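You operate a simulated robot arm through the tools that you are given. There is no shell and no other tool. Be economical: measure what you need, move in short steps, check, and stop when the job is done.

You run a simulated two-armed robot. Do the job below in one go: nothing can be reset, and whatever is moved stays where it is left.

## Task
Pick up the brown reel that says "Voltwren" from the black table with one hand, pass it to the other hand and put it on the beige table.

It is judged by the outcome, as a careful person would: the job done as asked, and still so three seconds after it is handed in. It fails if anything else is knocked over, pushed out of place, dropped, spilled or broken.

## Robot
Two 7-joint arms with two-finger parallel grippers on one trunk, on a base that drives. Base frame: it is fixed to the floor where the robot stands at the start and does not move with it; the origin is under the middle of the robot, x ahead of it, y to its left, z up; the surface under the hand at the start is at about z = 780. Units: mm, rad, N and s.
The left shoulder is at the start at [30, 119, 1010], the right one opposite. With the tool pointing down near the work surface each hand reaches from about 260 to 680 mm from the robot's upright axis, wherever it stands, measured 20 degrees to its own side. Places, roughly: beige table [800, -3000, 800]. Payload 3.43 kg a hand.
Tool frame (each hand has its own): the origin (TCP) lies between the finger pads and is the grasp point; the fingertips stand 30 mm ahead of it; z points along the fingers, y is the line along which they close. Largest opening 94 mm; finger width 28, thickness 10; the body of the gripper, 50 by 96 mm, starts 55 mm behind the TCP.
Orientation is that of the tool frame in the base frame, as [roll, pitch, yaw] about the fixed x, y, z axes, in that order (R = Rz(yaw) Ry(pitch) Rx(roll)). With the fingers straight down and closing along the base's y, the tool's x points along the base's -x, its y along +y and its z along -z.

## Interface
- The arms move only by the tool send_rows. It takes "left_series", "right_series" or both (then of equal length, played together; a hand with none holds still); each is a list of rows, each a list of 7 numbers: the turn, a rotation vector about the tool's x, y, z in units of 5 degrees (1.0 is 5 degrees), then the shift along the tool's x, y, z in units of 25 mm (1.0 is 25 mm), then the gripper command, from -1 (fully open) to 1 (shut), values between in proportion. In form: [[wx, wy, wz, x, y, z, grip], ...]. A call has 1 to 12 rows; each row shifts and turns the commanded pose from where the row before left it, along the tool's axes as they then stand. A call with a number of a shift or a turn outside -1 to 1 is refused whole. Each row takes 0.2 s and may step no farther than 50 mm and 0.15 rad from the row before; otherwise, or with a gripper value out of range, the whole call is refused. Where a pose cannot be reached the arm comes as near as it can. A force on the tool above 40 N (or 10 N above the force at the start of the call, whichever is more), or a blocked arm, ends the call early, and 0.2 s more pass. The fingers move at their own pace (about 72 mm/s each) and stop on an object; they squeeze with about 33 N. The grip force told is the motor's: it shows also when the fingers shut on nothing. Time passes only in rows, and 0.2 s behind the last, so rows that do not move let the fingers close. The reply holds the time, the measured pose of the TCP, the force on the tool along the base axes, the opening and the grip force, in the units named above and with some noise, with the torque about the TCP (base axes, N m) and any sound that the robot's microphone picked up.
- Cameras (640 x 400 px; columns grow to the right, rows downward): "scene" is now at [37.4, 13.4, 1723.8]; the picture's right is [0.25, -0.97, 0.00], its down [-0.76, -0.20, -0.62] and it looks along [0.60, 0.16, -0.78] (base axes); focal length 280 px, centre (320, 200). "left" rides on the left gripper at [76, -14, -102] in its tool frame; the picture's right is [0.18, 0.98, 0.00], its down [-0.75, 0.14, -0.64] and it looks along [-0.63, 0.12, 0.77] (tool axes); focal length 243 px, centre (320, 200). "right" rides on the right gripper at [76, 14, -102] in its tool frame; the picture's right is [-0.18, 0.98, 0.00], its down [-0.75, -0.14, -0.64] and it looks along [-0.63, -0.12, 0.77] (tool axes); focal length 243 px, centre (320, 200). There is no depth. A picture from a camera that has moved, and an enlarged one, comes with that camera's place and axes in the base frame and with its lens. The place of the scene camera against the robot may be out by one fixed shift of up to 18 mm in any direction.
- get_image(camera): a new picture of that camera. It takes no simulated time.
- raise_lower(by): slides the trunk up (or, below 0, down) by that many mm; the arms and the scene camera ride with it, the base frame stays. It gives what a move gives, with no picture.
- steer(legs): drives the robot by 1 to 6 legs, each [ahead, turn to the left] in mm and rad, along the robot's own axes; the way and the turn of a leg run together, so that a leg with both is an arc; at most 1500 mm and 3.142 rad a leg. The arms and the cameras ride along, it lands a little off, and it stops where it bumps. It gives what a move gives.
- aim_head(pan, tilt): turns the head with the scene camera to pan (to the left, within 2.496 rad either way) and tilt (down, from -0.506 to 1.204), counted from straight ahead of the robot. It gives what a move gives.
- inspect(camera, box): a new picture of the part [left, top, right, bottom] of that camera's present view, enlarged. It takes no simulated time.
- hand_in(): hands the job in; it is judged then, once.

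Work in short steps. Places have to be worked out from the pictures, the camera data and where the tool is seen: move nearer, look again, correct. Check each grasp and each placing, and mend what went wrong. You have 120 turns and 92 pictures in all, those below and enlarged ones among them. Open the grippers and draw the arms clear of the work before you hand the job in, unless the task says otherwise; then end with one line.

The tools are called after "Call:" as name(argument=value, ...) on one line, values as JSON. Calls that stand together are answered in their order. send_rows: Moves the arms, as the interface text tells. Its arguments: {"type":"object","properties":{"left_series":{"type":"array"},"right_series":{"type":"array"}},"required":[]} The other tools are called the same way: raise_lower (by) slides the trunk up or down; steer (legs) drives the base; aim_head (pan, tilt) turns the head that bears the scene camera; get_image (camera) takes a picture; inspect (camera, box) takes an enlarged picture of a part of a camera's view; hand_in () hands the job in.

At the start:

```text
clock: 0.0
left_tcp_pos: [469.6, 214.2, 1101.2]
left_tcp_rot: [-3.141, 0.001, -3.141]
left_contact_force: [-0.3, 1.1, -0.2]
left_torque: [0.02, 0.02, -0.01]
left_grip_width: 94.0
left_grip_force: 0.1
right_tcp_pos: [352.3, -87.5, 1082.0]
right_tcp_rot: [-3.141, 0.0, -3.14]
right_contact_force: [0.4, 0.0, -1.3]
right_torque: [0.01, 0.0, 0.0]
right_grip_width: 93.9
right_grip_force: 0.1
trunk travel left (down, up): [-275.0, 135.0]
robot x, y, heading: [-1.4, -1.3, 0.001]
head pan, tilt: [0.255, 0.897]
```

scene: 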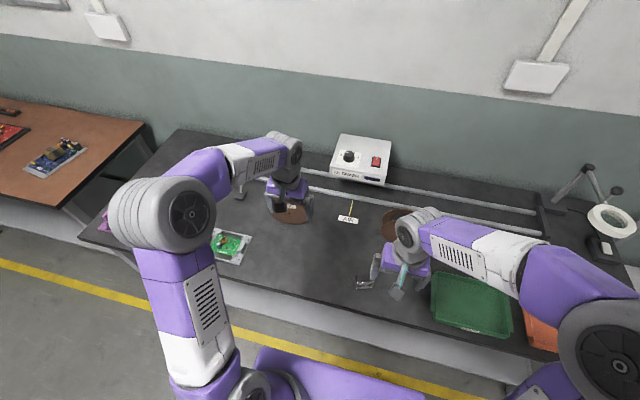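
right: 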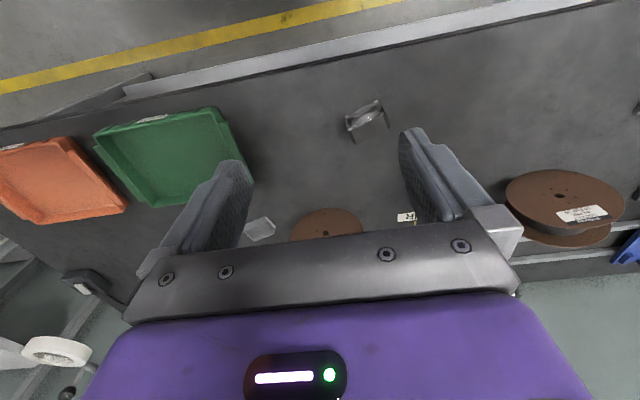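
left: 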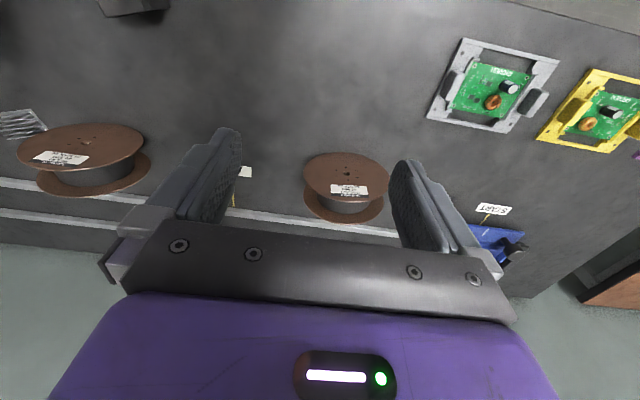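

Several brown reels are in view, so I'll enlarge their labels to find "Voltwren".

Call:
inspect(camera="left", box=[290, 140, 400, 230])

Call:
inspect(camera="left", box=[0, 100, 160, 210])

Call:
inspect(camera="right", box=[490, 150, 640, 260])

```text
4.44 times, centred on (345, 185) of left
camera zoom: at [393.5, 200.4, 1203.8], right [-0.18, 0.98, 0.0], down [0.75, 0.14, 0.64], along [0.63, 0.12, -0.77], focal length 1078 px, centre (209, 267)
```

zoom: 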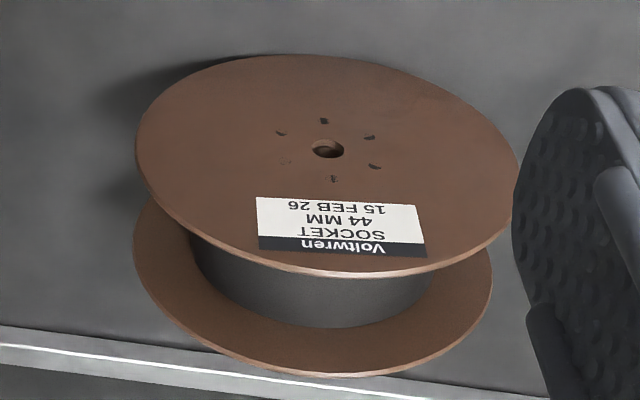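

```text
3.64 times, centred on (80, 155) of left
camera zoom: at [393.5, 200.4, 1203.8], right [-0.18, 0.98, 0.0], down [0.75, 0.14, 0.64], along [0.63, 0.12, -0.77], focal length 882 px, centre (1193, 364)
```

zoom: 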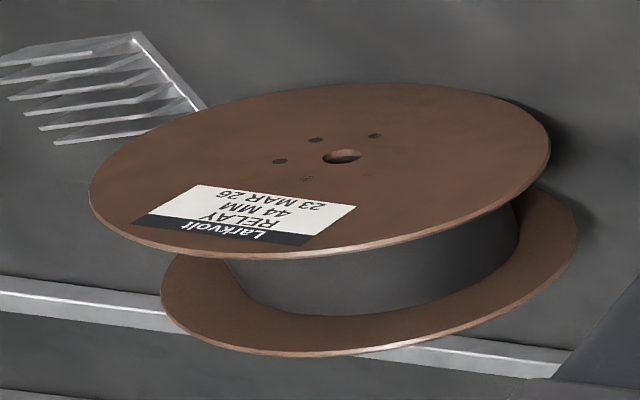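

```text
3.64 times, centred on (565, 205) of right
camera zoom: at [276.5, -73.4, 1184.8], right [0.18, 0.98, 0.0], down [0.75, -0.14, 0.64], along [0.63, -0.12, -0.77], focal length 882 px, centre (-571, 182)
```

zoom: 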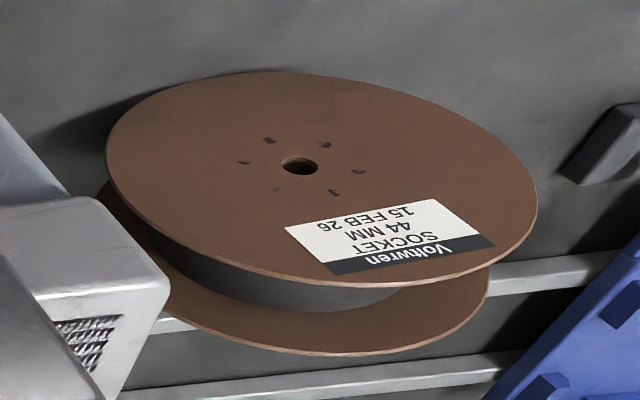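

The target is the left reel, whose face centre triangulates to about (616, 290, 849). It looks as if it stands on its rim with its axis along x, so I'll enlarge the scene view to confirm.

Call:
inspect(camera="scene", box=[200, 130, 440, 280])

Call:
aim_head(pan=0.45, tilt=0.75)

Call:
inspect(camera="left", box=[240, 120, 520, 295])

```text
2.67 times, centred on (320, 205) of scene
camera zoom: at [37.4, 13.4, 1723.8], right [0.25, -0.97, 0.0], down [-0.76, -0.2, -0.62], along [0.6, 0.16, -0.78], focal length 747 px, centre (320, 187)
```

zoom: 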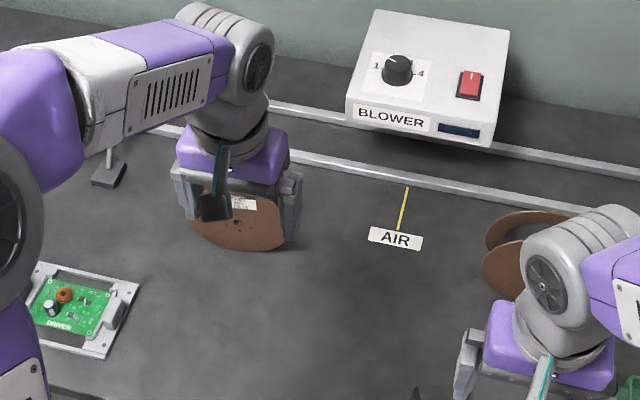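

```text
clock: 0.7
left_tcp_pos: [469.8, 213.8, 1101.7]
left_tcp_rot: [3.141, 0.001, 3.141]
left_contact_force: [0.7, 0.0, -0.4]
left_torque: [-0.04, -0.02, -0.02]
left_grip_width: 94.0
left_grip_force: 0.0
right_tcp_pos: [352.2, -86.5, 1081.9]
right_tcp_rot: [3.141, 0.001, -3.141]
right_contact_force: [0.3, -0.7, 0.2]
right_torque: [-0.02, -0.01, -0.01]
right_grip_width: 93.9
right_grip_force: 0.1
trunk travel left (down, up): [-275.0, 135.0]
robot x, y, heading: [0.1, 0.8, 0.001]
head pan, tilt: [0.45, 0.75]
```

```text
2.29 times, centred on (380, 208) of left
camera zoom: at [393.6, 200.4, 1203.8], right [-0.18, 0.98, 0.0], down [0.75, 0.14, 0.64], along [0.63, 0.12, -0.77], focal length 555 px, centre (183, 183)
```

zoom: 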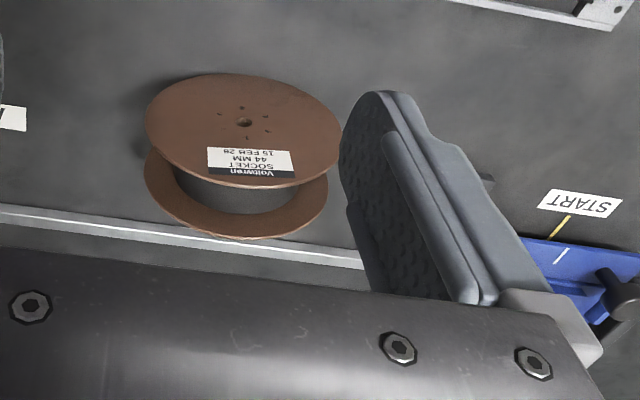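

The reel stands free on its rim with its axis roughly along x, and it is about 150 in diameter and 45–50 wide. I'll take it from above with the left hand closing along its axis, so first I turn the left tool about its own z.

Call:
send_rows(left_series=[[0, 0, 1, 0, 0, 0, -1], [0, 0, 1, 0, 0, 0, -1], [0, 0, 1, 0, 0, 0, -1], [0, 0, 1, 0, 0, 0, -1], [0, 0, 1, 0, 0, 0, -1], [0, 0, 1, 0, 0, 0, -1], [0, 0, 1, 0, 0, 0, -1], [0, 0, 1, 0, 0, 0, -1], [0, 0, 1, 0, 0, 0, -1]])

Call:
send_rows(left_series=[[0, 0, 1, 0, 0, 0, -1], [0, 0, 1, 0, 0, 0, -1], [0, 0, 1, 0, 0, 0, -1], [0, 0, 1, 0, 0, 0, -1], [0, 0, 1, 0, 0, 0, -1], [0, 0, 1, 0, 0, 0, -1], [0, 0, 1, 0, 0, 0, -1], [0, 0, 0.5, 0, 0, 0, -1]])

Call:
get_image(camera="left")

Call:
get_image(camera="scene")

```text
clock: 2.7
left_tcp_pos: [469.0, 214.9, 1104.3]
left_tcp_rot: [-3.141, -0.001, 2.355]
left_contact_force: [0.5, 0.1, -0.2]
left_torque: [0.02, 0.0, -0.01]
left_grip_width: 94.0
left_grip_force: 0.0
right_tcp_pos: [352.1, -88.0, 1082.3]
right_tcp_rot: [-3.141, 0.0, -3.141]
right_contact_force: [0.8, 0.1, 0.4]
right_torque: [-0.02, -0.02, -0.03]
right_grip_width: 93.9
right_grip_force: 0.1
trunk travel left (down, up): [-275.0, 135.0]
robot x, y, heading: [-2.2, -0.8, -0.001]
head pan, tilt: [0.45, 0.75]
```

```text
clock: 4.5
left_tcp_pos: [469.6, 214.3, 1102.8]
left_tcp_rot: [3.141, 0.0, 1.699]
left_contact_force: [-0.4, 0.4, -0.3]
left_torque: [0.0, 0.01, 0.02]
left_grip_width: 94.0
left_grip_force: 0.1
right_tcp_pos: [352.6, -88.2, 1080.5]
right_tcp_rot: [3.14, 0.0, -3.142]
right_contact_force: [0.3, 0.5, 0.1]
right_torque: [-0.02, 0.01, -0.01]
right_grip_width: 94.0
right_grip_force: 0.0
trunk travel left (down, up): [-275.0, 135.0]
robot x, y, heading: [1.0, 1.0, -0.003]
head pan, tilt: [0.45, 0.75]
```

```text
83 pictures are left
camera left: at [445.2, 288.6, 1203.4], right [0.95, 0.31, 0.0], down [0.24, -0.73, 0.64], along [0.2, -0.61, -0.77], focal length 243 px, centre (320, 200)
```

left: 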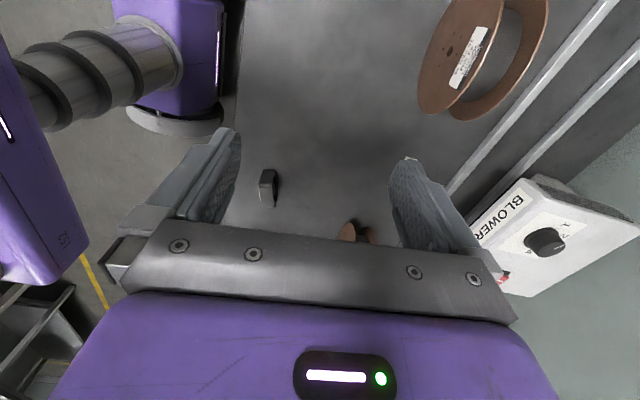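

```text
82 pictures are left
camera scene: at [38.8, 30.3, 1735.4], right [0.44, -0.9, 0.0], down [-0.61, -0.3, -0.73], along [0.66, 0.32, -0.68], focal length 280 px, centre (320, 200)
```

scene: 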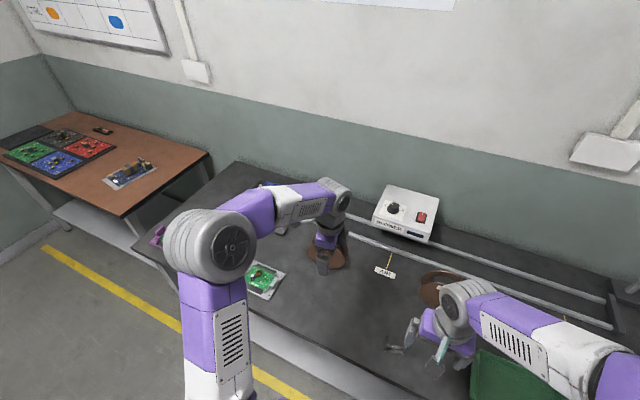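

The hub triangulates again to about (619, 287, 849), so I move the left hand above the reel and keep it high.

Call:
send_rows(left_series=[[0, 0, 0, 0.268, 0.892, 0, -1], [0, 0, 0, 0.268, 0.892, 0, -1], [0, 0, 0, 0.268, 0.892, 0, -1], [0, 0, 0, 0.268, 0.892, 0, -1], [0, 0, 0, 0.268, 0.892, 0, -1], [0, 0, 0, 0.268, 0.892, 0, -1], [0, 0, 0, 0.268, 0.892, 0, -1], [0, 0, 0, 0.268, 0.892, 0, -1]])

Call:
get_image(camera="left")

```text
clock: 6.3
left_tcp_pos: [624.4, 283.5, 1100.1]
left_tcp_rot: [3.142, 0.0, 1.7]
left_contact_force: [0.0, 0.4, -0.5]
left_torque: [0.01, 0.0, -0.03]
left_grip_width: 94.2
left_grip_force: 0.1
left hand out of reach, approached as far as the arm can: row 8
right_tcp_pos: [352.9, -86.7, 1081.4]
right_tcp_rot: [-3.141, 0.0, 3.141]
right_contact_force: [0.4, -0.8, -0.2]
right_torque: [0.0, -0.01, -0.02]
right_grip_width: 93.9
right_grip_force: 0.0
trunk travel left (down, up): [-275.0, 135.0]
robot x, y, heading: [1.7, -2.3, -0.002]
head pan, tilt: [0.45, 0.75]
```

```text
81 pictures are left
camera left: at [599.6, 358.0, 1202.5], right [0.95, 0.31, 0.0], down [0.24, -0.73, 0.64], along [0.2, -0.61, -0.77], focal length 243 px, centre (320, 200)
```

left: 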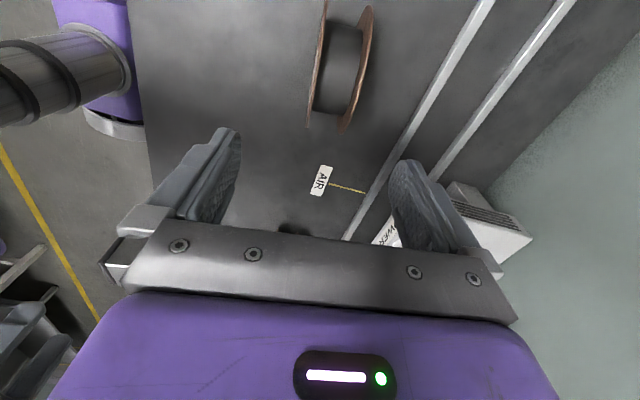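

The reach limit bites at this height, so I'll drive 60 mm closer later; the table edge is near x = 346 and the base front near 240. I zoom first to get the reel's yaw.

Call:
inspect(camera="left", box=[260, 0, 420, 140])

Call:
steer(legs=[[60, 0]])

Call:
get_image(camera="left")

```text
2.86 times, centred on (340, 70) of left
camera zoom: at [599.6, 358.0, 1202.5], right [0.95, 0.31, 0.0], down [0.24, -0.73, 0.64], along [0.2, -0.61, -0.77], focal length 693 px, centre (263, 571)
```

zoom: 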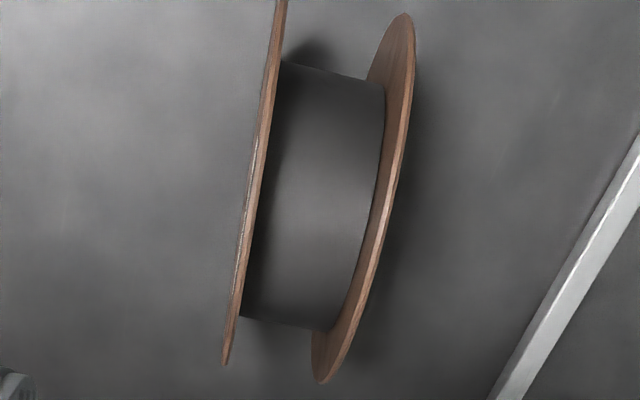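

```text
clock: 7.3
left_tcp_pos: [684.9, 284.6, 1099.6]
left_tcp_rot: [-3.139, 0.0, 1.702]
left_contact_force: [1.3, 0.6, 0.3]
left_torque: [0.01, 0.04, 0.01]
left_grip_width: 93.8
left_grip_force: 0.0
right_tcp_pos: [413.0, -88.0, 1081.1]
right_tcp_rot: [-3.141, -0.002, -3.139]
right_contact_force: [0.1, -0.8, 0.0]
right_torque: [-0.02, 0.02, -0.02]
right_grip_width: 93.9
right_grip_force: 0.2
trunk travel left (down, up): [-275.0, 135.0]
robot x, y, heading: [57.6, -2.0, 0.002]
head pan, tilt: [0.45, 0.75]
```

```text
79 pictures are left
camera left: at [660.8, 358.7, 1201.8], right [0.95, 0.31, 0.0], down [0.24, -0.73, 0.64], along [0.2, -0.61, -0.77], focal length 243 px, centre (320, 200)
```

left: 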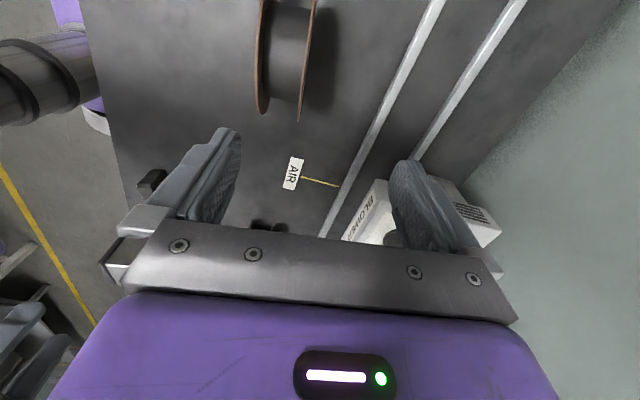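

The reel's yaw is 7.6° (the tool is at 7.4°), its width about 49 and its centre near (641, 291). I move over that point and come down to about z = 985.

Call:
send_rows(left_series=[[0, 0, 0, 0.23, -0.85, 0, -1], [0, 0, 0, 0.23, -0.85, 0, -1], [0, 0, 0, 0, 0, 0.92, -1], [0, 0, 0, 0, 0, 0.92, -1], [0, 0, 0, 0, 0, 0.92, -1], [0, 0, 0, 0, 0, 0.92, -1], [0, 0, 0, 0, 0, 0.92, -1]])

Call:
get_image(camera="left")

Call:
get_image(camera="scene")

```text
clock: 8.9
left_tcp_pos: [639.4, 290.9, 986.1]
left_tcp_rot: [-3.142, 0.003, 1.702]
left_contact_force: [0.3, 0.7, 0.5]
left_torque: [0.0, -0.02, -0.01]
left_grip_width: 94.1
left_grip_force: 0.1
right_tcp_pos: [413.3, -87.9, 1082.1]
right_tcp_rot: [3.141, -0.001, -3.14]
right_contact_force: [0.3, -0.3, -0.3]
right_torque: [0.01, -0.03, -0.03]
right_grip_width: 94.4
right_grip_force: 0.1
trunk travel left (down, up): [-275.0, 135.0]
robot x, y, heading: [55.9, -0.8, -0.0]
head pan, tilt: [0.45, 0.75]
```

```text
78 pictures are left
camera left: at [615.8, 364.6, 1087.0], right [0.95, 0.31, 0.0], down [0.24, -0.73, 0.64], along [0.2, -0.61, -0.77], focal length 243 px, centre (320, 200)
```

left: 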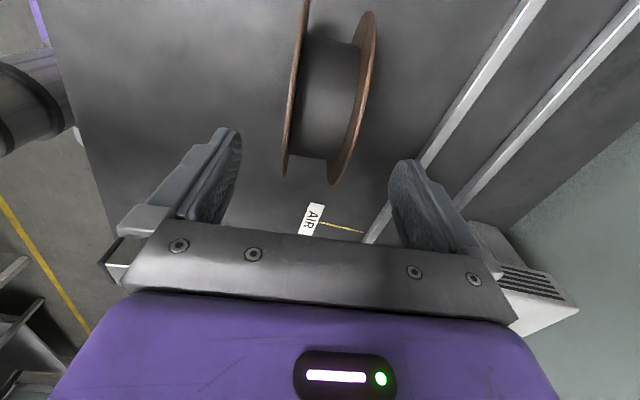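

```text
77 pictures are left
camera scene: at [99.1, 30.5, 1735.4], right [0.44, -0.9, 0.0], down [-0.61, -0.3, -0.73], along [0.66, 0.32, -0.68], focal length 280 px, centre (320, 200)
```

scene: 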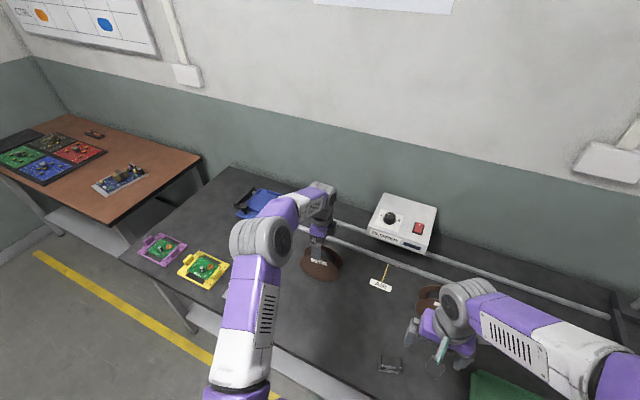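

The reel lies centred between the fingers, so I descend to z of about 901 with the fingers open and look again.

Call:
send_rows(left_series=[[0, 0, 0, 0, 0.03, 0.7, -1], [0, 0, 0, 0, 0.03, 0.7, -1], [0, 0, 0, 0, 0, 0.7, -1], [0, 0, 0, 0, 0, 0.7, -1], [0, 0, 0, 0, 0, 0.6, -1]])

Call:
get_image(camera="left")

```text
clock: 10.1
left_tcp_pos: [644.0, 291.0, 900.7]
left_tcp_rot: [3.141, -0.003, 1.702]
left_contact_force: [-0.1, 0.4, -0.8]
left_torque: [-0.03, -0.01, 0.01]
left_grip_width: 93.9
left_grip_force: 0.0
right_tcp_pos: [412.8, -87.6, 1081.4]
right_tcp_rot: [3.142, 0.0, -3.141]
right_contact_force: [-0.2, 0.3, 0.0]
right_torque: [0.04, -0.03, -0.05]
right_grip_width: 94.0
right_grip_force: 0.0
trunk travel left (down, up): [-275.0, 135.0]
robot x, y, heading: [62.4, -2.0, -0.001]
head pan, tilt: [0.45, 0.75]
```

```text
76 pictures are left
camera left: at [619.6, 365.8, 1002.5], right [0.95, 0.31, 0.0], down [0.24, -0.73, 0.64], along [0.2, -0.61, -0.77], focal length 243 px, centre (320, 200)
```

left: 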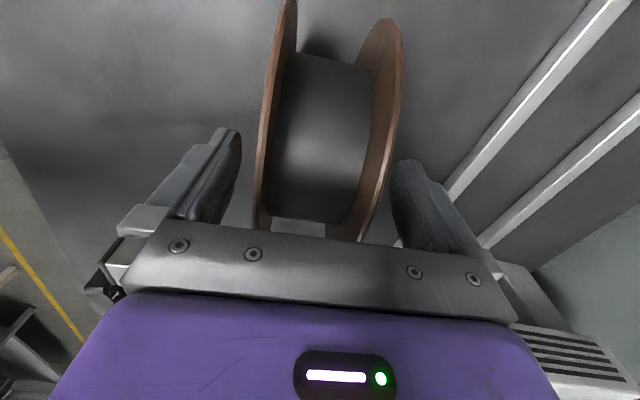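

The reel sits between the pads, so I close the gripper.

Call:
send_rows(left_series=[[0, 0, 0, 0, 0, 0, 0], [0, 0, 0, 0, 0, 0, 0.5], [0, 0, 0, 0, 0, 0, 1], [0, 0, 0, 0, 0, 0, 1], [0, 0, 0, 0, 0, 0, 1]])

Call:
get_image(camera="left")

```text
clock: 11.3
left_tcp_pos: [643.2, 290.8, 901.2]
left_tcp_rot: [-3.141, 0.0, 1.704]
left_contact_force: [0.2, 0.6, 0.2]
left_torque: [-0.02, -0.02, -0.02]
left_grip_width: 55.1
left_grip_force: 33.1
right_tcp_pos: [412.3, -87.9, 1081.7]
right_tcp_rot: [3.141, 0.0, -3.141]
right_contact_force: [0.3, 0.2, 0.5]
right_torque: [0.0, 0.0, 0.02]
right_grip_width: 93.9
right_grip_force: 0.0
trunk travel left (down, up): [-275.0, 135.0]
robot x, y, heading: [57.9, -3.2, 0.004]
head pan, tilt: [0.45, 0.75]
```

```text
75 pictures are left
camera left: at [619.5, 365.7, 1002.8], right [0.95, 0.31, 0.0], down [0.24, -0.73, 0.64], along [0.2, -0.61, -0.77], focal length 243 px, centre (320, 200)
```

left: 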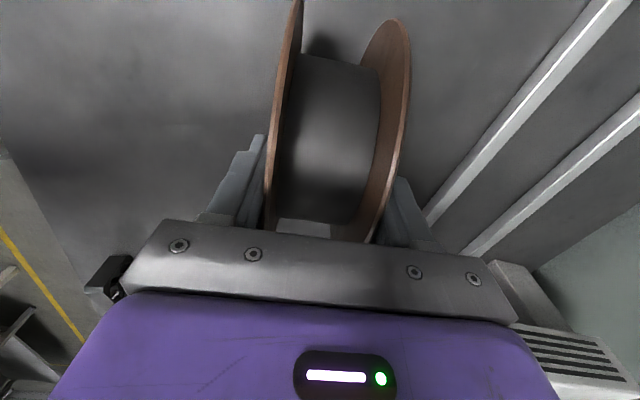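

The left hand holds the reel at 55 mm opening and 33 N, so I lift straight up, slowly at first.

Call:
send_rows(left_series=[[0, 0, 0, 0, 0, -0.4, 1], [0, 0, 0, 0, 0, -0.6, 1], [0, 0, 0, 0, 0, -0.8, 1], [0, 0, 0, 0, 0, -1, 1], [0, 0, 0, 0, 0, -1, 1], [0, 0, 0, 0, 0, -1, 1], [0, 0, 0, 0, 0, -1, 1], [0, 0, 0, 0, 0, -1, 1], [0, 0, 0, 0, 0, -1, 1]])

Call:
get_image(camera="left")

Call:
aim_head(pan=-1.3, tilt=0.35)

Call:
get_image(camera="scene")

```text
clock: 13.3
left_tcp_pos: [641.5, 289.5, 1096.4]
left_tcp_rot: [3.142, 0.001, 1.704]
left_contact_force: [0.1, -0.5, -1.7]
left_torque: [0.0, -0.03, 0.01]
left_grip_width: 55.0
left_grip_force: 32.8
right_tcp_pos: [412.8, -87.1, 1081.3]
right_tcp_rot: [-3.139, -0.001, -3.139]
right_contact_force: [-0.2, -0.6, -0.9]
right_torque: [-0.01, -0.02, 0.01]
right_grip_width: 93.9
right_grip_force: 0.0
trunk travel left (down, up): [-275.0, 135.0]
robot x, y, heading: [57.9, -3.1, -0.001]
head pan, tilt: [0.45, 0.75]
```

```text
74 pictures are left
camera left: at [616.6, 363.1, 1197.2], right [0.95, 0.31, 0.0], down [0.24, -0.73, 0.64], along [0.2, -0.61, -0.77], focal length 243 px, centre (320, 200)
```

left: 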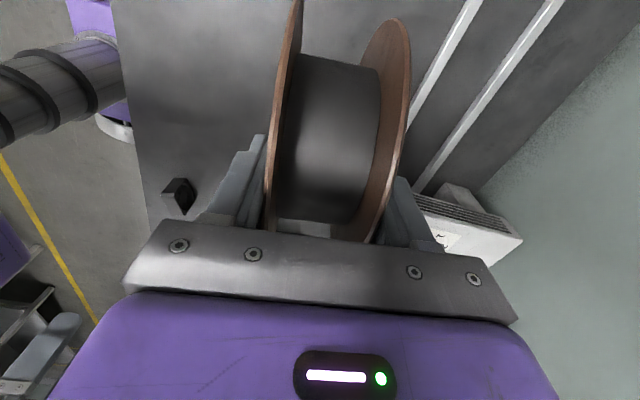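

```text
clock: 15.1
left_tcp_pos: [641.3, 288.9, 1093.8]
left_tcp_rot: [3.141, 0.001, 1.702]
left_contact_force: [0.7, -0.5, -1.8]
left_torque: [0.01, -0.02, -0.02]
left_grip_width: 55.0
left_grip_force: 33.2
right_tcp_pos: [413.0, -87.0, 1081.3]
right_tcp_rot: [-3.14, 0.001, -3.141]
right_contact_force: [-0.4, 0.6, 0.0]
right_torque: [-0.03, -0.02, -0.01]
right_grip_width: 93.8
right_grip_force: 0.1
trunk travel left (down, up): [-275.0, 135.0]
robot x, y, heading: [57.3, -5.9, 0.0]
head pan, tilt: [-1.3, 0.351]
```

```text
73 pictures are left
camera scene: at [49.5, -95.3, 1771.1], right [-0.96, -0.27, 0.0], down [-0.09, 0.33, -0.94], along [0.25, -0.9, -0.34], focal length 280 px, centre (320, 200)
```

scene: 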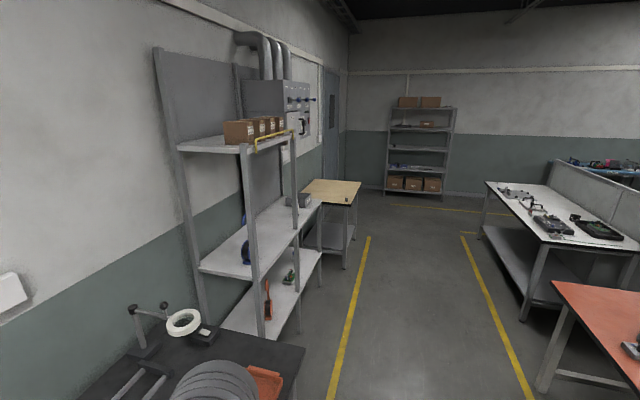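

The reel is lifted and weighs about 2 N. The beige table appears past the shelf, so I zoom in on it.

Call:
inspect(camera="scene", box=[260, 150, 420, 280])

```text
3.08 times, centred on (340, 215) of scene
camera zoom: at [49.5, -95.3, 1771.1], right [-0.96, -0.27, 0.0], down [-0.09, 0.33, -0.94], along [0.25, -0.9, -0.34], focal length 862 px, centre (258, 154)
```

zoom: 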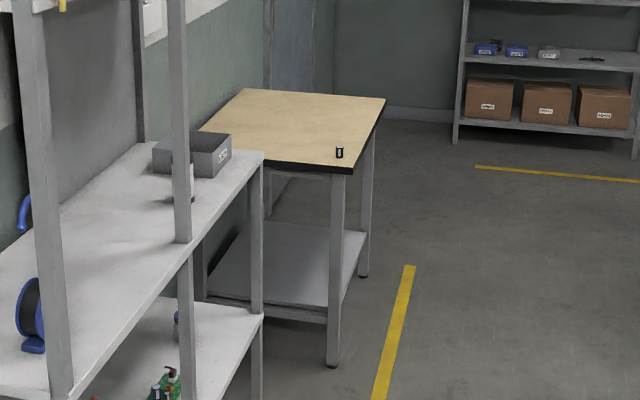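

The beige table spans about x 445–1035 and y −3440 to −2620, with a small black object near (512, −2755). I pull the left hand in a little and back off from the black table into the aisle.

Call:
send_rows(left_series=[[0, 0, 0, -0.13, -0.8, 0, 1], [0, 0, 0, -0.13, -1, 0, 1], [0, 0, 0, -0.13, -1, 0, 1], [0, 0, 0, -0.13, -1, 0, 1], [0, 0, 0, -0.13, -1, 0, 1], [0, 0, 0, -0.13, -0.8, 0, 1]])

Call:
steer(legs=[[-310, 0]])

Call:
aim_head(pan=0.1, tilt=0.9)

Call:
get_image(camera="scene")

```text
clock: 16.5
left_tcp_pos: [505.8, 249.9, 1096.6]
left_tcp_rot: [3.14, 0.0, 1.703]
left_contact_force: [-0.2, -1.5, -1.1]
left_torque: [-0.02, -0.03, 0.0]
left_grip_width: 55.1
left_grip_force: 33.3
right_tcp_pos: [412.6, -88.0, 1080.7]
right_tcp_rot: [3.141, 0.001, -3.142]
right_contact_force: [-0.3, 0.6, -0.4]
right_torque: [-0.01, -0.05, 0.02]
right_grip_width: 94.0
right_grip_force: 0.0
trunk travel left (down, up): [-275.0, 135.0]
robot x, y, heading: [61.5, 1.2, -0.0]
head pan, tilt: [-1.3, 0.351]
```

```text
clock: 18.6
left_tcp_pos: [192.5, 250.0, 1096.7]
left_tcp_rot: [3.141, -0.001, 1.703]
left_contact_force: [0.5, -0.3, -1.7]
left_torque: [-0.01, -0.01, 0.0]
left_grip_width: 55.3
left_grip_force: 32.9
right_tcp_pos: [98.9, -87.9, 1080.5]
right_tcp_rot: [3.142, 0.002, -3.14]
right_contact_force: [-0.7, -0.6, -0.9]
right_torque: [-0.01, 0.0, 0.03]
right_grip_width: 94.3
right_grip_force: 0.0
trunk travel left (down, up): [-275.0, 135.0]
robot x, y, heading: [-252.5, 2.7, -0.005]
head pan, tilt: [-1.3, 0.351]
```

```text
clock: 20.1
left_tcp_pos: [191.8, 250.2, 1096.2]
left_tcp_rot: [3.142, 0.0, 1.704]
left_contact_force: [1.3, -0.4, -2.3]
left_torque: [0.01, 0.02, 0.0]
left_grip_width: 55.2
left_grip_force: 33.4
right_tcp_pos: [98.9, -88.0, 1080.9]
right_tcp_rot: [-3.141, -0.001, -3.141]
right_contact_force: [0.3, 0.3, 0.0]
right_torque: [-0.03, 0.01, -0.04]
right_grip_width: 94.0
right_grip_force: 0.0
trunk travel left (down, up): [-275.0, 135.0]
robot x, y, heading: [-255.1, 3.3, 0.0]
head pan, tilt: [0.099, 0.901]
```

```text
71 pictures are left
camera scene: at [-214.7, 1.5, 1723.5], right [0.1, -0.99, 0.0], down [-0.78, -0.08, -0.62], along [0.62, 0.06, -0.78], focal length 280 px, centre (320, 200)
```

scene: 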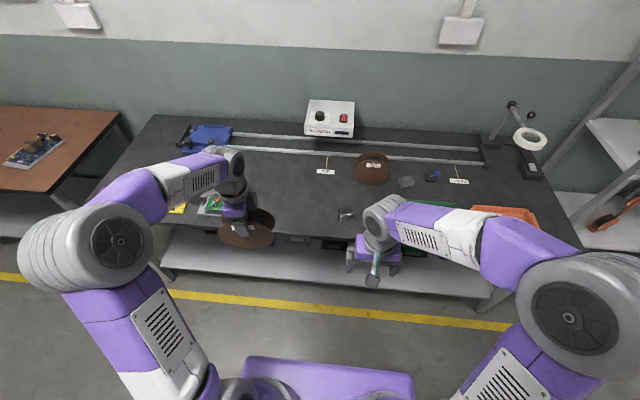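

I'll hand over here in free air. The left tool gets squared up so the reel axis lies along X, while the right tool turns 90° about its z ready to tilt to point at +Y.

Call:
send_rows(left_series=[[0, 0, 0.5, 0, 0, 0, 1], [0, 0, 0.5, 0, 0, 0, 1], [0, 0, 0.52, 0, 0, 0, 1], [0, 0, 0, -0.5, 0, 0, 1], [0, 0, 0, -0.5, 0, 0, 1], [0, 0, 0, -0.5, 0, 0, 1], [0, 0, 0, -0.5, 0, 0, 1], [0, 0, 0, 0, 0, 0, 1], [0, 0, 0, 0, 0, 0, 1]], right_series=[[0, 0, -1, 0, 0, 0, -1], [0, 0, -1, 0, 0, 0, -1], [0, 0, -1, 0, 0, 0, -1], [0, 0, -1, 0, 0, 0, -1], [0, 0, -1, 0, 0, 0, -1], [0, 0, -1, 0, 0, 0, -1], [0, 0, -1, 0, 0, 0, -1], [0, 0, -1, 0, 0, 0, -1], [0, 0, -1, 0, 0, 0, -1]])

Call:
send_rows(right_series=[[0, 0, -1, 0, 0, 0, -1], [0, 0, -1, 0, 0, 0, -1], [0, 0, -1, 0, 0, 0, -1], [0, 0, -1, 0, 0, 0, -1], [0, 0, -1, 0, 0, 0, -1], [0, 0, -1, 0, 0, 0, -1], [0, 0, -1, 0, 0, 0, -1], [0, 0, -1, 0, 0, 0, -1], [0, 0, -1, 0, 0, 0, -1]])

Call:
send_rows(right_series=[[0, -1, 0, 0, -0.5, 0, -1], [0, -1, 0, 0, -0.5, 0, -1], [0, -1, 0, 0, -0.5, 0, -1], [0, -1, 0, 0, -0.5, 0, -1], [0, -1, 0, 0, -0.5, 0, -1], [0, -1, 0, 0, -0.5, 0, -1], [0, -1, 0, 0, -0.5, 0, -1], [0, -1, 0, 0, -0.5, 0, -1], [0, -1, 0, 0, 0, 0, -1]])

Call:
get_image(camera="scene")

```text
clock: 22.1
left_tcp_pos: [191.0, 200.4, 1095.2]
left_tcp_rot: [3.141, 0.0, 1.57]
left_contact_force: [0.4, 0.4, -2.7]
left_torque: [-0.02, -0.01, -0.02]
left_grip_width: 54.8
left_grip_force: 32.8
right_tcp_pos: [98.2, -89.7, 1081.2]
right_tcp_rot: [-3.141, -0.001, -2.352]
right_contact_force: [-0.5, -0.2, -0.1]
right_torque: [0.0, -0.03, 0.0]
right_grip_width: 94.1
right_grip_force: 0.1
trunk travel left (down, up): [-275.0, 135.0]
robot x, y, heading: [-255.3, -1.0, -0.0]
head pan, tilt: [0.099, 0.901]
```

```text
clock: 24.1
left_tcp_pos: [191.4, 200.3, 1096.4]
left_tcp_rot: [3.141, -0.001, 1.569]
left_contact_force: [-0.8, 0.6, -1.8]
left_torque: [-0.01, -0.02, 0.01]
left_grip_width: 55.1
left_grip_force: 33.0
right_tcp_pos: [98.9, -88.2, 1082.2]
right_tcp_rot: [3.141, 0.0, -1.568]
right_contact_force: [0.4, -0.1, 0.5]
right_torque: [0.01, 0.0, 0.0]
right_grip_width: 93.9
right_grip_force: 0.0
trunk travel left (down, up): [-275.0, 135.0]
robot x, y, heading: [-255.0, 0.9, 0.0]
head pan, tilt: [0.099, 0.901]
```

```text
clock: 26.1
left_tcp_pos: [191.6, 200.3, 1095.2]
left_tcp_rot: [3.141, -0.001, 1.57]
left_contact_force: [-0.2, 0.2, -2.5]
left_torque: [0.03, 0.01, 0.0]
left_grip_width: 55.0
left_grip_force: 32.9
right_tcp_pos: [200.1, -87.5, 1082.2]
right_tcp_rot: [3.14, 0.786, -1.571]
right_contact_force: [0.8, -0.3, 0.7]
right_torque: [-0.02, 0.0, 0.03]
right_grip_width: 94.0
right_grip_force: 0.0
trunk travel left (down, up): [-275.0, 135.0]
robot x, y, heading: [-254.7, 0.9, -0.001]
head pan, tilt: [0.099, 0.901]
```

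```text
70 pictures are left
camera scene: at [-214.8, 0.9, 1723.5], right [0.1, -0.99, 0.0], down [-0.78, -0.08, -0.62], along [0.62, 0.06, -0.78], focal length 280 px, centre (320, 200)
```

scene: 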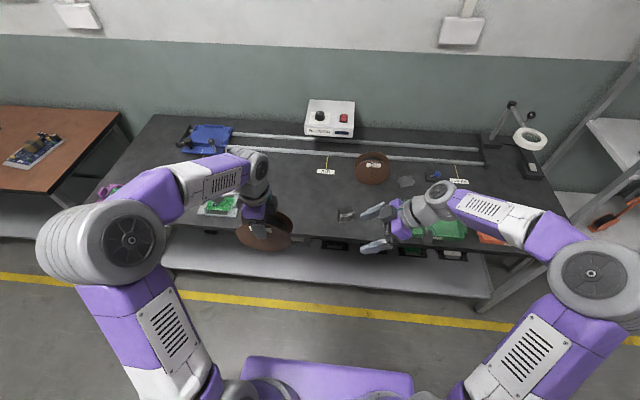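

The tilt is going well. I finish it to horizontal and lower the right TCP to the reel-centre height of about 1042.

Call:
send_rows(right_series=[[0, -1, 0, 0, 0.17, 0, -1], [0, -1, 0, 0, 0.17, 0, -1], [0, -1, 0, 0, 0, 0, -1], [0, -1, 0, 0, 0, 0, -1], [0, -1, 0, 0, 0, 0, -1], [0, -1, 0, 0, 0, 0, -1], [0, -1, 0, 0, 0, 0, -1], [0, -1, 0, 0, 0, 0, -1], [0, -1, 0, 0, 0, 0, -1], [0, 0, 0, 0.8, 0, 0, -1], [0, 0, 0, 0.8, 0, 0, -1]])

Call:
get_image(camera="scene")

Call:
get_image(camera="right")

```text
clock: 28.5
left_tcp_pos: [192.0, 199.2, 1094.3]
left_tcp_rot: [3.14, 0.0, 1.572]
left_contact_force: [-0.2, 0.7, -2.2]
left_torque: [0.02, 0.05, -0.01]
left_grip_width: 55.4
left_grip_force: 33.4
right_tcp_pos: [189.7, -87.9, 1040.9]
right_tcp_rot: [0.328, 1.569, 1.901]
right_contact_force: [0.2, 0.6, -0.2]
right_torque: [0.03, 0.03, -0.03]
right_grip_width: 93.9
right_grip_force: 0.1
trunk travel left (down, up): [-275.0, 135.0]
robot x, y, heading: [-254.1, -0.6, -0.002]
head pan, tilt: [0.099, 0.901]
```

```text
69 pictures are left
camera scene: at [-214.4, 1.4, 1723.5], right [0.1, -0.99, 0.0], down [-0.78, -0.08, -0.62], along [0.62, 0.06, -0.78], focal length 280 px, centre (320, 200)
```

scene: 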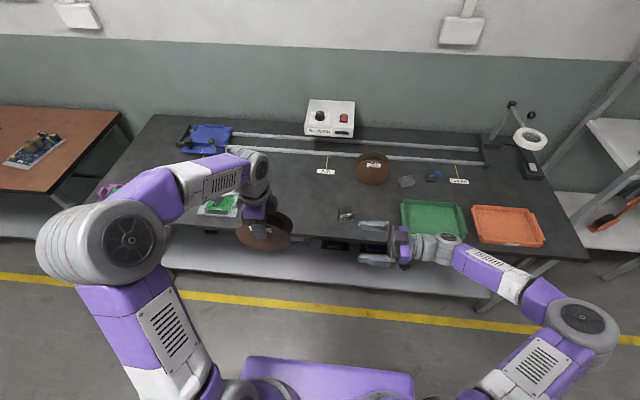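

```text
68 pictures are left
camera right: at [175.0, -190.2, 965.0], right [-0.98, 0.0, 0.18], down [0.14, -0.64, 0.75], along [0.12, 0.77, 0.63], focal length 243 px, centre (320, 200)
```

right: 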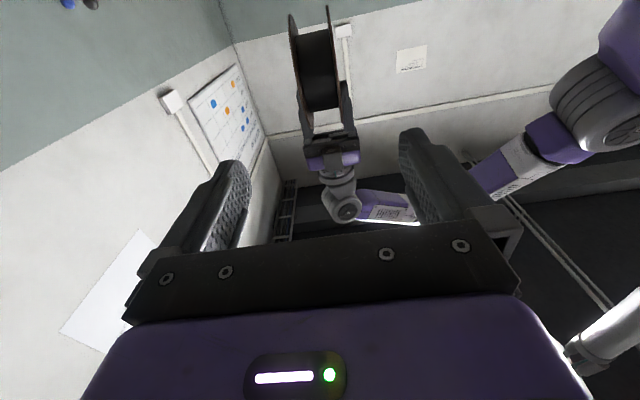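

The reel lies straight ahead of the right fingers in column ~320. I advance in steps, first by about 150.

Call:
send_rows(right_series=[[0, 0, 0, 0, 0, 1, -1], [0, 0, 0, 0, 0, 1, -1], [0, 0, 0, 0, 0, 1, -1], [0, 0, 0, 0, 0, 1, -1], [0, 0, 0, 0, 0, 1, -1], [0, 0, 0, 0, 0, 1, -1]])

Call:
get_image(camera="right")

```text
clock: 29.9
left_tcp_pos: [192.3, 199.7, 1094.8]
left_tcp_rot: [3.141, 0.0, 1.57]
left_contact_force: [-1.6, 0.3, -2.9]
left_torque: [0.0, -0.03, -0.02]
left_grip_width: 55.3
left_grip_force: 32.6
right_tcp_pos: [190.4, 62.3, 1041.8]
right_tcp_rot: [-0.911, 1.57, 0.663]
right_contact_force: [-0.8, 0.2, 0.4]
right_torque: [-0.04, 0.0, 0.0]
right_grip_width: 94.0
right_grip_force: 0.1
trunk travel left (down, up): [-275.0, 135.0]
robot x, y, heading: [-252.2, -0.6, 0.001]
head pan, tilt: [0.099, 0.901]
```

```text
67 pictures are left
camera right: at [175.7, -40.2, 966.9], right [-0.98, 0.0, 0.18], down [0.14, -0.64, 0.75], along [0.12, 0.77, 0.63], focal length 243 px, centre (320, 200)
```

right: 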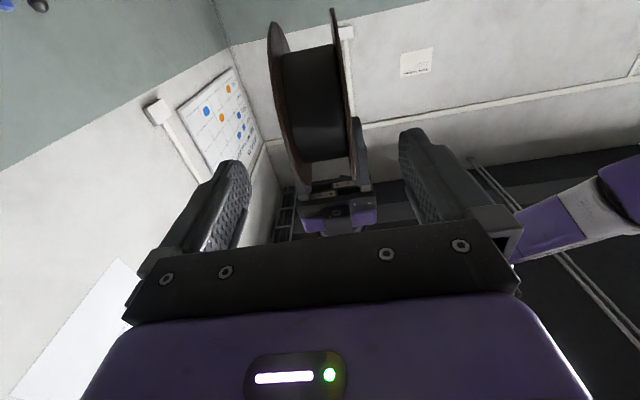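

It is still centred, so I advance the last 78 mm to y of about 140.

Call:
send_rows(right_series=[[0, 0, 0, 0, 0, 0.7, -1], [0, 0, 0, 0, 0, 0.7, -1], [0, 0, 0, 0, 0, 0.6, -1], [0, 0, 0, 0, 0, 0.6, -1], [0, 0, 0, 0, 0, 0.5, -1]])

Call:
get_image(camera="right")

Call:
inspect(camera="scene", box=[200, 140, 440, 290])

```text
clock: 31.1
left_tcp_pos: [192.3, 200.9, 1095.9]
left_tcp_rot: [3.14, -0.001, 1.57]
left_contact_force: [0.3, 0.6, -3.0]
left_torque: [-0.01, -0.04, -0.01]
left_grip_width: 55.0
left_grip_force: 32.7
right_tcp_pos: [190.9, 139.4, 1040.9]
right_tcp_rot: [2.488, 1.57, -2.224]
right_contact_force: [-0.2, 0.0, -1.0]
right_torque: [0.04, -0.03, -0.01]
right_grip_width: 94.1
right_grip_force: 0.1
trunk travel left (down, up): [-275.0, 135.0]
robot x, y, heading: [-253.4, 0.5, -0.001]
head pan, tilt: [0.099, 0.901]
```

```text
66 pictures are left
camera right: at [176.5, 36.4, 966.1], right [-0.98, 0.0, 0.18], down [0.14, -0.64, 0.75], along [0.12, 0.77, 0.63], focal length 243 px, centre (320, 200)
```

right: 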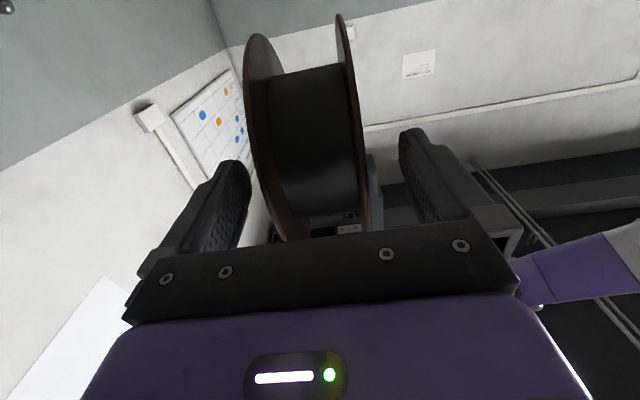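

```text
2.67 times, centred on (320, 215) of scene
camera zoom: at [-214.5, 2.0, 1723.5], right [0.1, -0.99, 0.0], down [-0.78, -0.08, -0.62], along [0.62, 0.06, -0.78], focal length 747 px, centre (320, 160)
```

zoom: 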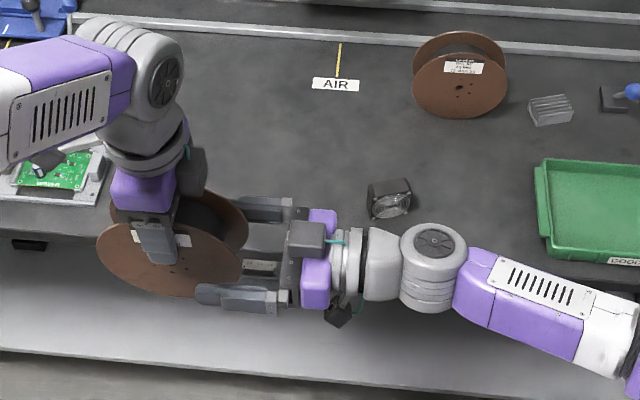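

The fingers straddle the reel with good overlap. I nudge +1.5 mm in X and close the right gripper while the left still holds.

Call:
send_rows(right_series=[[0, 0, 0, 0, -0.06, 0, -1], [0, 0, 0, 0, 0, 0, 0], [0, 0, 0, 0, 0, 0, 0.4], [0, 0, 0, 0, 0, 0, 1], [0, 0, 0, 0, 0, 0, 1], [0, 0, 0, 0, 0, 0, 1]])

Call:
get_image(camera="right")

```text
clock: 32.5
left_tcp_pos: [191.7, 200.2, 1096.0]
left_tcp_rot: [-3.141, -0.001, 1.57]
left_contact_force: [-2.1, -1.6, -2.2]
left_torque: [-0.06, 0.02, -0.07]
left_grip_width: 55.3
left_grip_force: 32.8
right_tcp_pos: [191.9, 139.1, 1042.7]
right_tcp_rot: [1.436, 1.571, 3.008]
right_contact_force: [1.6, 1.4, 0.6]
right_torque: [0.07, 0.04, -0.04]
right_grip_width: 55.4
right_grip_force: 33.0
trunk travel left (down, up): [-275.0, 135.0]
robot x, y, heading: [-250.5, 2.9, 0.003]
head pan, tilt: [0.099, 0.901]
```

```text
64 pictures are left
camera right: at [177.4, 36.5, 966.2], right [-0.98, 0.0, 0.18], down [0.14, -0.64, 0.75], along [0.12, 0.77, 0.63], focal length 243 px, centre (320, 200)
```

right: 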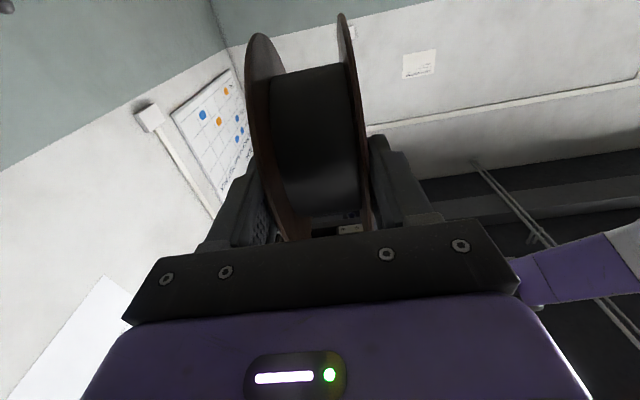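

Both hands hold it at 55 mm with tiny internal forces. I open the left gripper and then lift it straight up clear of the reel.

Call:
send_rows(left_series=[[0, 0, 0, 0, 0, 0, 0], [0, 0, 0, 0, 0, 0, -1], [0, 0, 0, 0, 0, 0, -1], [0, 0, 0, 0, 0, -0.5, -1], [0, 0, 0, 0, 0, -0.8, -1], [0, 0, 0, 0, 0, -1, -1], [0, 0, 0, 0, 0, -1, -1], [0, 0, 0, 0, 0, -1, -1]], right_series=[[0, 0, 0, 0, 0, 0, 1], [0, 0, 0, 0, 0, 0, 1], [0, 0, 0, 0, 0, 0, 1], [0, 0, 0, 0, 0, 0, 1], [0, 0, 0, 0, 0, 0, 1], [0, 0, 0, 0, 0, 0, 1], [0, 0, 0, 0, 0, 0, 1], [0, 0, 0, 0, 0, 0, 1]])

Call:
get_image(camera="scene")

```text
clock: 34.3
left_tcp_pos: [191.5, 198.9, 1204.8]
left_tcp_rot: [3.14, 0.0, 1.569]
left_contact_force: [-0.2, 0.5, 0.1]
left_torque: [0.01, -0.02, 0.04]
left_grip_width: 93.9
left_grip_force: 0.1
right_tcp_pos: [191.9, 139.3, 1041.6]
right_tcp_rot: [-0.562, 1.569, 1.007]
right_contact_force: [0.8, 0.3, 0.6]
right_torque: [-0.14, 0.01, -0.02]
right_grip_width: 55.2
right_grip_force: 32.9
trunk travel left (down, up): [-275.0, 135.0]
robot x, y, heading: [-255.2, 2.4, -0.001]
head pan, tilt: [0.099, 0.901]
```

```text
63 pictures are left
camera scene: at [-215.0, 1.5, 1723.5], right [0.1, -0.99, 0.0], down [-0.78, -0.08, -0.62], along [0.62, 0.06, -0.78], focal length 280 px, centre (320, 200)
```

scene: 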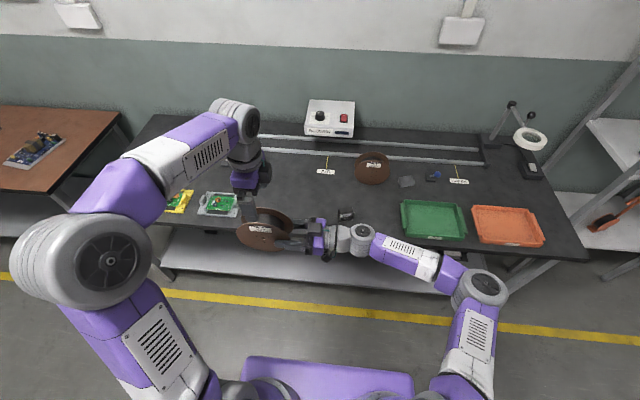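

The right hand holds the reel alone. I draw it back to the right, then tilt it to point down; the left hand moves aside.

Call:
send_rows(right_series=[[0, 0, 0, 0, 0, -1, 1], [0, 0, 0, 0, 0, -1, 1], [0, 0, 0, 0, 0, -1, 1], [0, 0, 0, 0, 0, -1, 1], [0, 0, 0, 0, 0, -1, 1], [0, 0, 0, 0, 0, -1, 1], [0, 0, 0, 0, 0, -1, 1], [0, 0, 0, 0, 0, -1, 1], [0, 0, 0, 0, 0, -1, 1], [0, 0, 0, -1, 0, 0, 1], [0, 0, 0, -1, 0, 0, 1]])

Call:
send_rows(right_series=[[0, 1, 0, 0, 0, 0, 1], [0, 1, 0, 0, 0, 0, 1], [0, 1, 0, 0, 0, 0, 1], [0, 1, 0, 0, 0, 0, 1], [0, 1, 0, 0, 0, 0, 1], [0, 1, 0, 0, 0, 0, 1], [0, 1, 0, 0, 0, 0, 1], [0, 1, 0, 0, 0, 0, 1], [0, 1, 0, 0, 0, 0, 1]])

Call:
send_rows(right_series=[[0, 1, 0, 0, 0, 0, 1], [0, 1, 0, 0, 0, 0, 1], [0, 1, 0, 0, 0, 0, 1], [0, 1, 0, 0, 0, 0, 1], [0, 1, 0, 0, 0, 0, 1], [0, 1, 0, 0, 0, 0, 1], [0, 1, 0, 0, 0, 0, 1], [0, 1, 0, 0, 0, 0, 1], [0, 1, 0, 0, 0, 0, 1]])

Call:
get_image(camera="right")

Call:
get_image(camera="scene")

```text
clock: 36.7
left_tcp_pos: [191.8, 198.3, 1204.1]
left_tcp_rot: [3.141, 0.0, 1.571]
left_contact_force: [-0.3, -0.4, 0.3]
left_torque: [0.01, 0.0, 0.04]
left_grip_width: 94.1
left_grip_force: 0.2
right_tcp_pos: [191.8, -85.3, 1091.8]
right_tcp_rot: [1.595, 1.571, -3.115]
right_contact_force: [-0.1, -0.2, -2.6]
right_torque: [-0.12, -0.02, 0.0]
right_grip_width: 55.3
right_grip_force: 32.5
trunk travel left (down, up): [-275.0, 135.0]
robot x, y, heading: [-256.6, -0.8, 0.001]
head pan, tilt: [0.099, 0.901]
```

```text
clock: 38.7
left_tcp_pos: [192.3, 199.3, 1204.5]
left_tcp_rot: [-3.142, 0.0, 1.571]
left_contact_force: [-0.3, -0.1, 1.1]
left_torque: [-0.03, 0.0, 0.0]
left_grip_width: 94.2
left_grip_force: 0.0
right_tcp_pos: [191.6, -85.3, 1091.4]
right_tcp_rot: [3.141, 0.784, -1.571]
right_contact_force: [-0.1, -0.5, -2.1]
right_torque: [-0.11, 0.0, -0.01]
right_grip_width: 54.8
right_grip_force: 33.2
trunk travel left (down, up): [-275.0, 135.0]
robot x, y, heading: [-256.9, 1.5, 0.004]
head pan, tilt: [0.099, 0.901]
```

```text
clock: 40.7
left_tcp_pos: [191.2, 198.9, 1205.7]
left_tcp_rot: [3.14, 0.001, 1.572]
left_contact_force: [0.1, 0.2, 0.6]
left_torque: [0.02, 0.03, 0.0]
left_grip_width: 93.8
left_grip_force: 0.1
right_tcp_pos: [192.2, -85.2, 1092.7]
right_tcp_rot: [3.14, -0.003, -1.569]
right_contact_force: [0.0, 0.8, -2.3]
right_torque: [-0.04, -0.03, 0.0]
right_grip_width: 55.3
right_grip_force: 33.3
trunk travel left (down, up): [-275.0, 135.0]
robot x, y, heading: [-249.4, -0.9, -0.003]
head pan, tilt: [0.099, 0.901]
```

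```text
62 pictures are left
camera right: at [177.6, -160.8, 1195.0], right [-0.98, 0.18, 0.0], down [0.14, 0.75, 0.64], along [0.12, 0.63, -0.77], focal length 243 px, centre (320, 200)
```

right: 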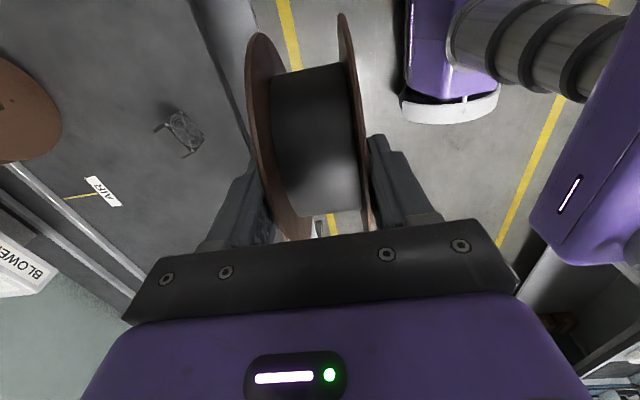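

```text
61 pictures are left
camera scene: at [-214.6, 2.1, 1723.5], right [0.1, -0.99, 0.0], down [-0.78, -0.08, -0.62], along [0.62, 0.06, -0.78], focal length 280 px, centre (320, 200)
```

scene: 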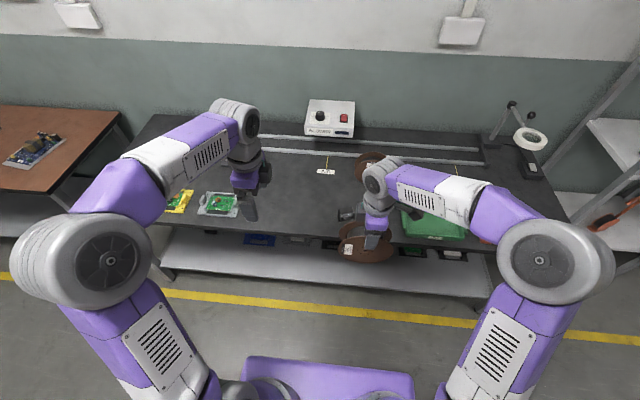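

The reel points down securely in the right hand. I turn right and drive along the aisle in stages.

Call:
steer(legs=[[0, -1.571], [1400, 0]])

Call:
aim_head(pan=0.45, tilt=0.45)

Call:
get_image(camera="scene")

```text
clock: 51.4
left_tcp_pos: [2.2, -1830.8, 1204.0]
left_tcp_rot: [-3.141, 0.0, 0.034]
left_contact_force: [0.7, -0.1, 0.8]
left_torque: [0.02, 0.02, 0.01]
left_grip_width: 93.9
left_grip_force: 0.1
right_tcp_pos: [-282.3, -1839.7, 1091.7]
right_tcp_rot: [3.141, -0.002, -3.104]
right_contact_force: [-0.5, 0.1, -2.4]
right_torque: [0.05, -0.03, 0.0]
right_grip_width: 55.3
right_grip_force: 33.0
trunk travel left (down, up): [-275.0, 135.0]
robot x, y, heading: [-214.1, -1391.6, -1.533]
head pan, tilt: [0.099, 0.901]
```

```text
clock: 52.3
left_tcp_pos: [1.7, -1829.4, 1204.3]
left_tcp_rot: [3.141, -0.001, 0.034]
left_contact_force: [0.6, -0.4, -0.6]
left_torque: [0.01, -0.01, 0.03]
left_grip_width: 94.1
left_grip_force: 0.1
right_tcp_pos: [-283.4, -1840.0, 1091.7]
right_tcp_rot: [-3.14, 0.0, -3.105]
right_contact_force: [-0.3, -0.4, -1.3]
right_torque: [-0.01, 0.03, -0.02]
right_grip_width: 55.1
right_grip_force: 33.1
trunk travel left (down, up): [-275.0, 135.0]
robot x, y, heading: [-215.4, -1388.7, -1.532]
head pan, tilt: [0.45, 0.45]
```

```text
60 pictures are left
camera scene: at [-176.8, -1447.9, 1761.8], right [-0.88, -0.47, 0.0], down [-0.2, 0.39, -0.9], along [0.42, -0.8, -0.44], focal length 280 px, centre (320, 200)
```

scene: 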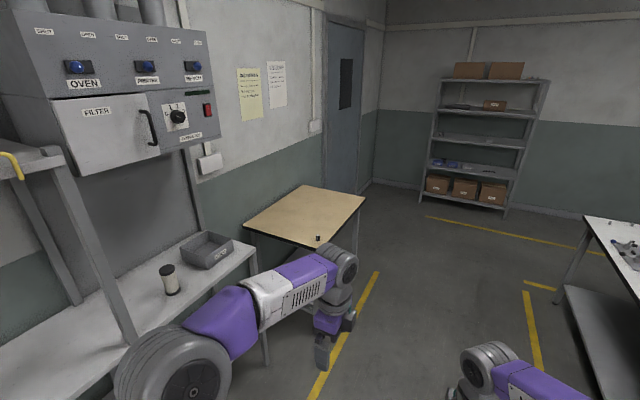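

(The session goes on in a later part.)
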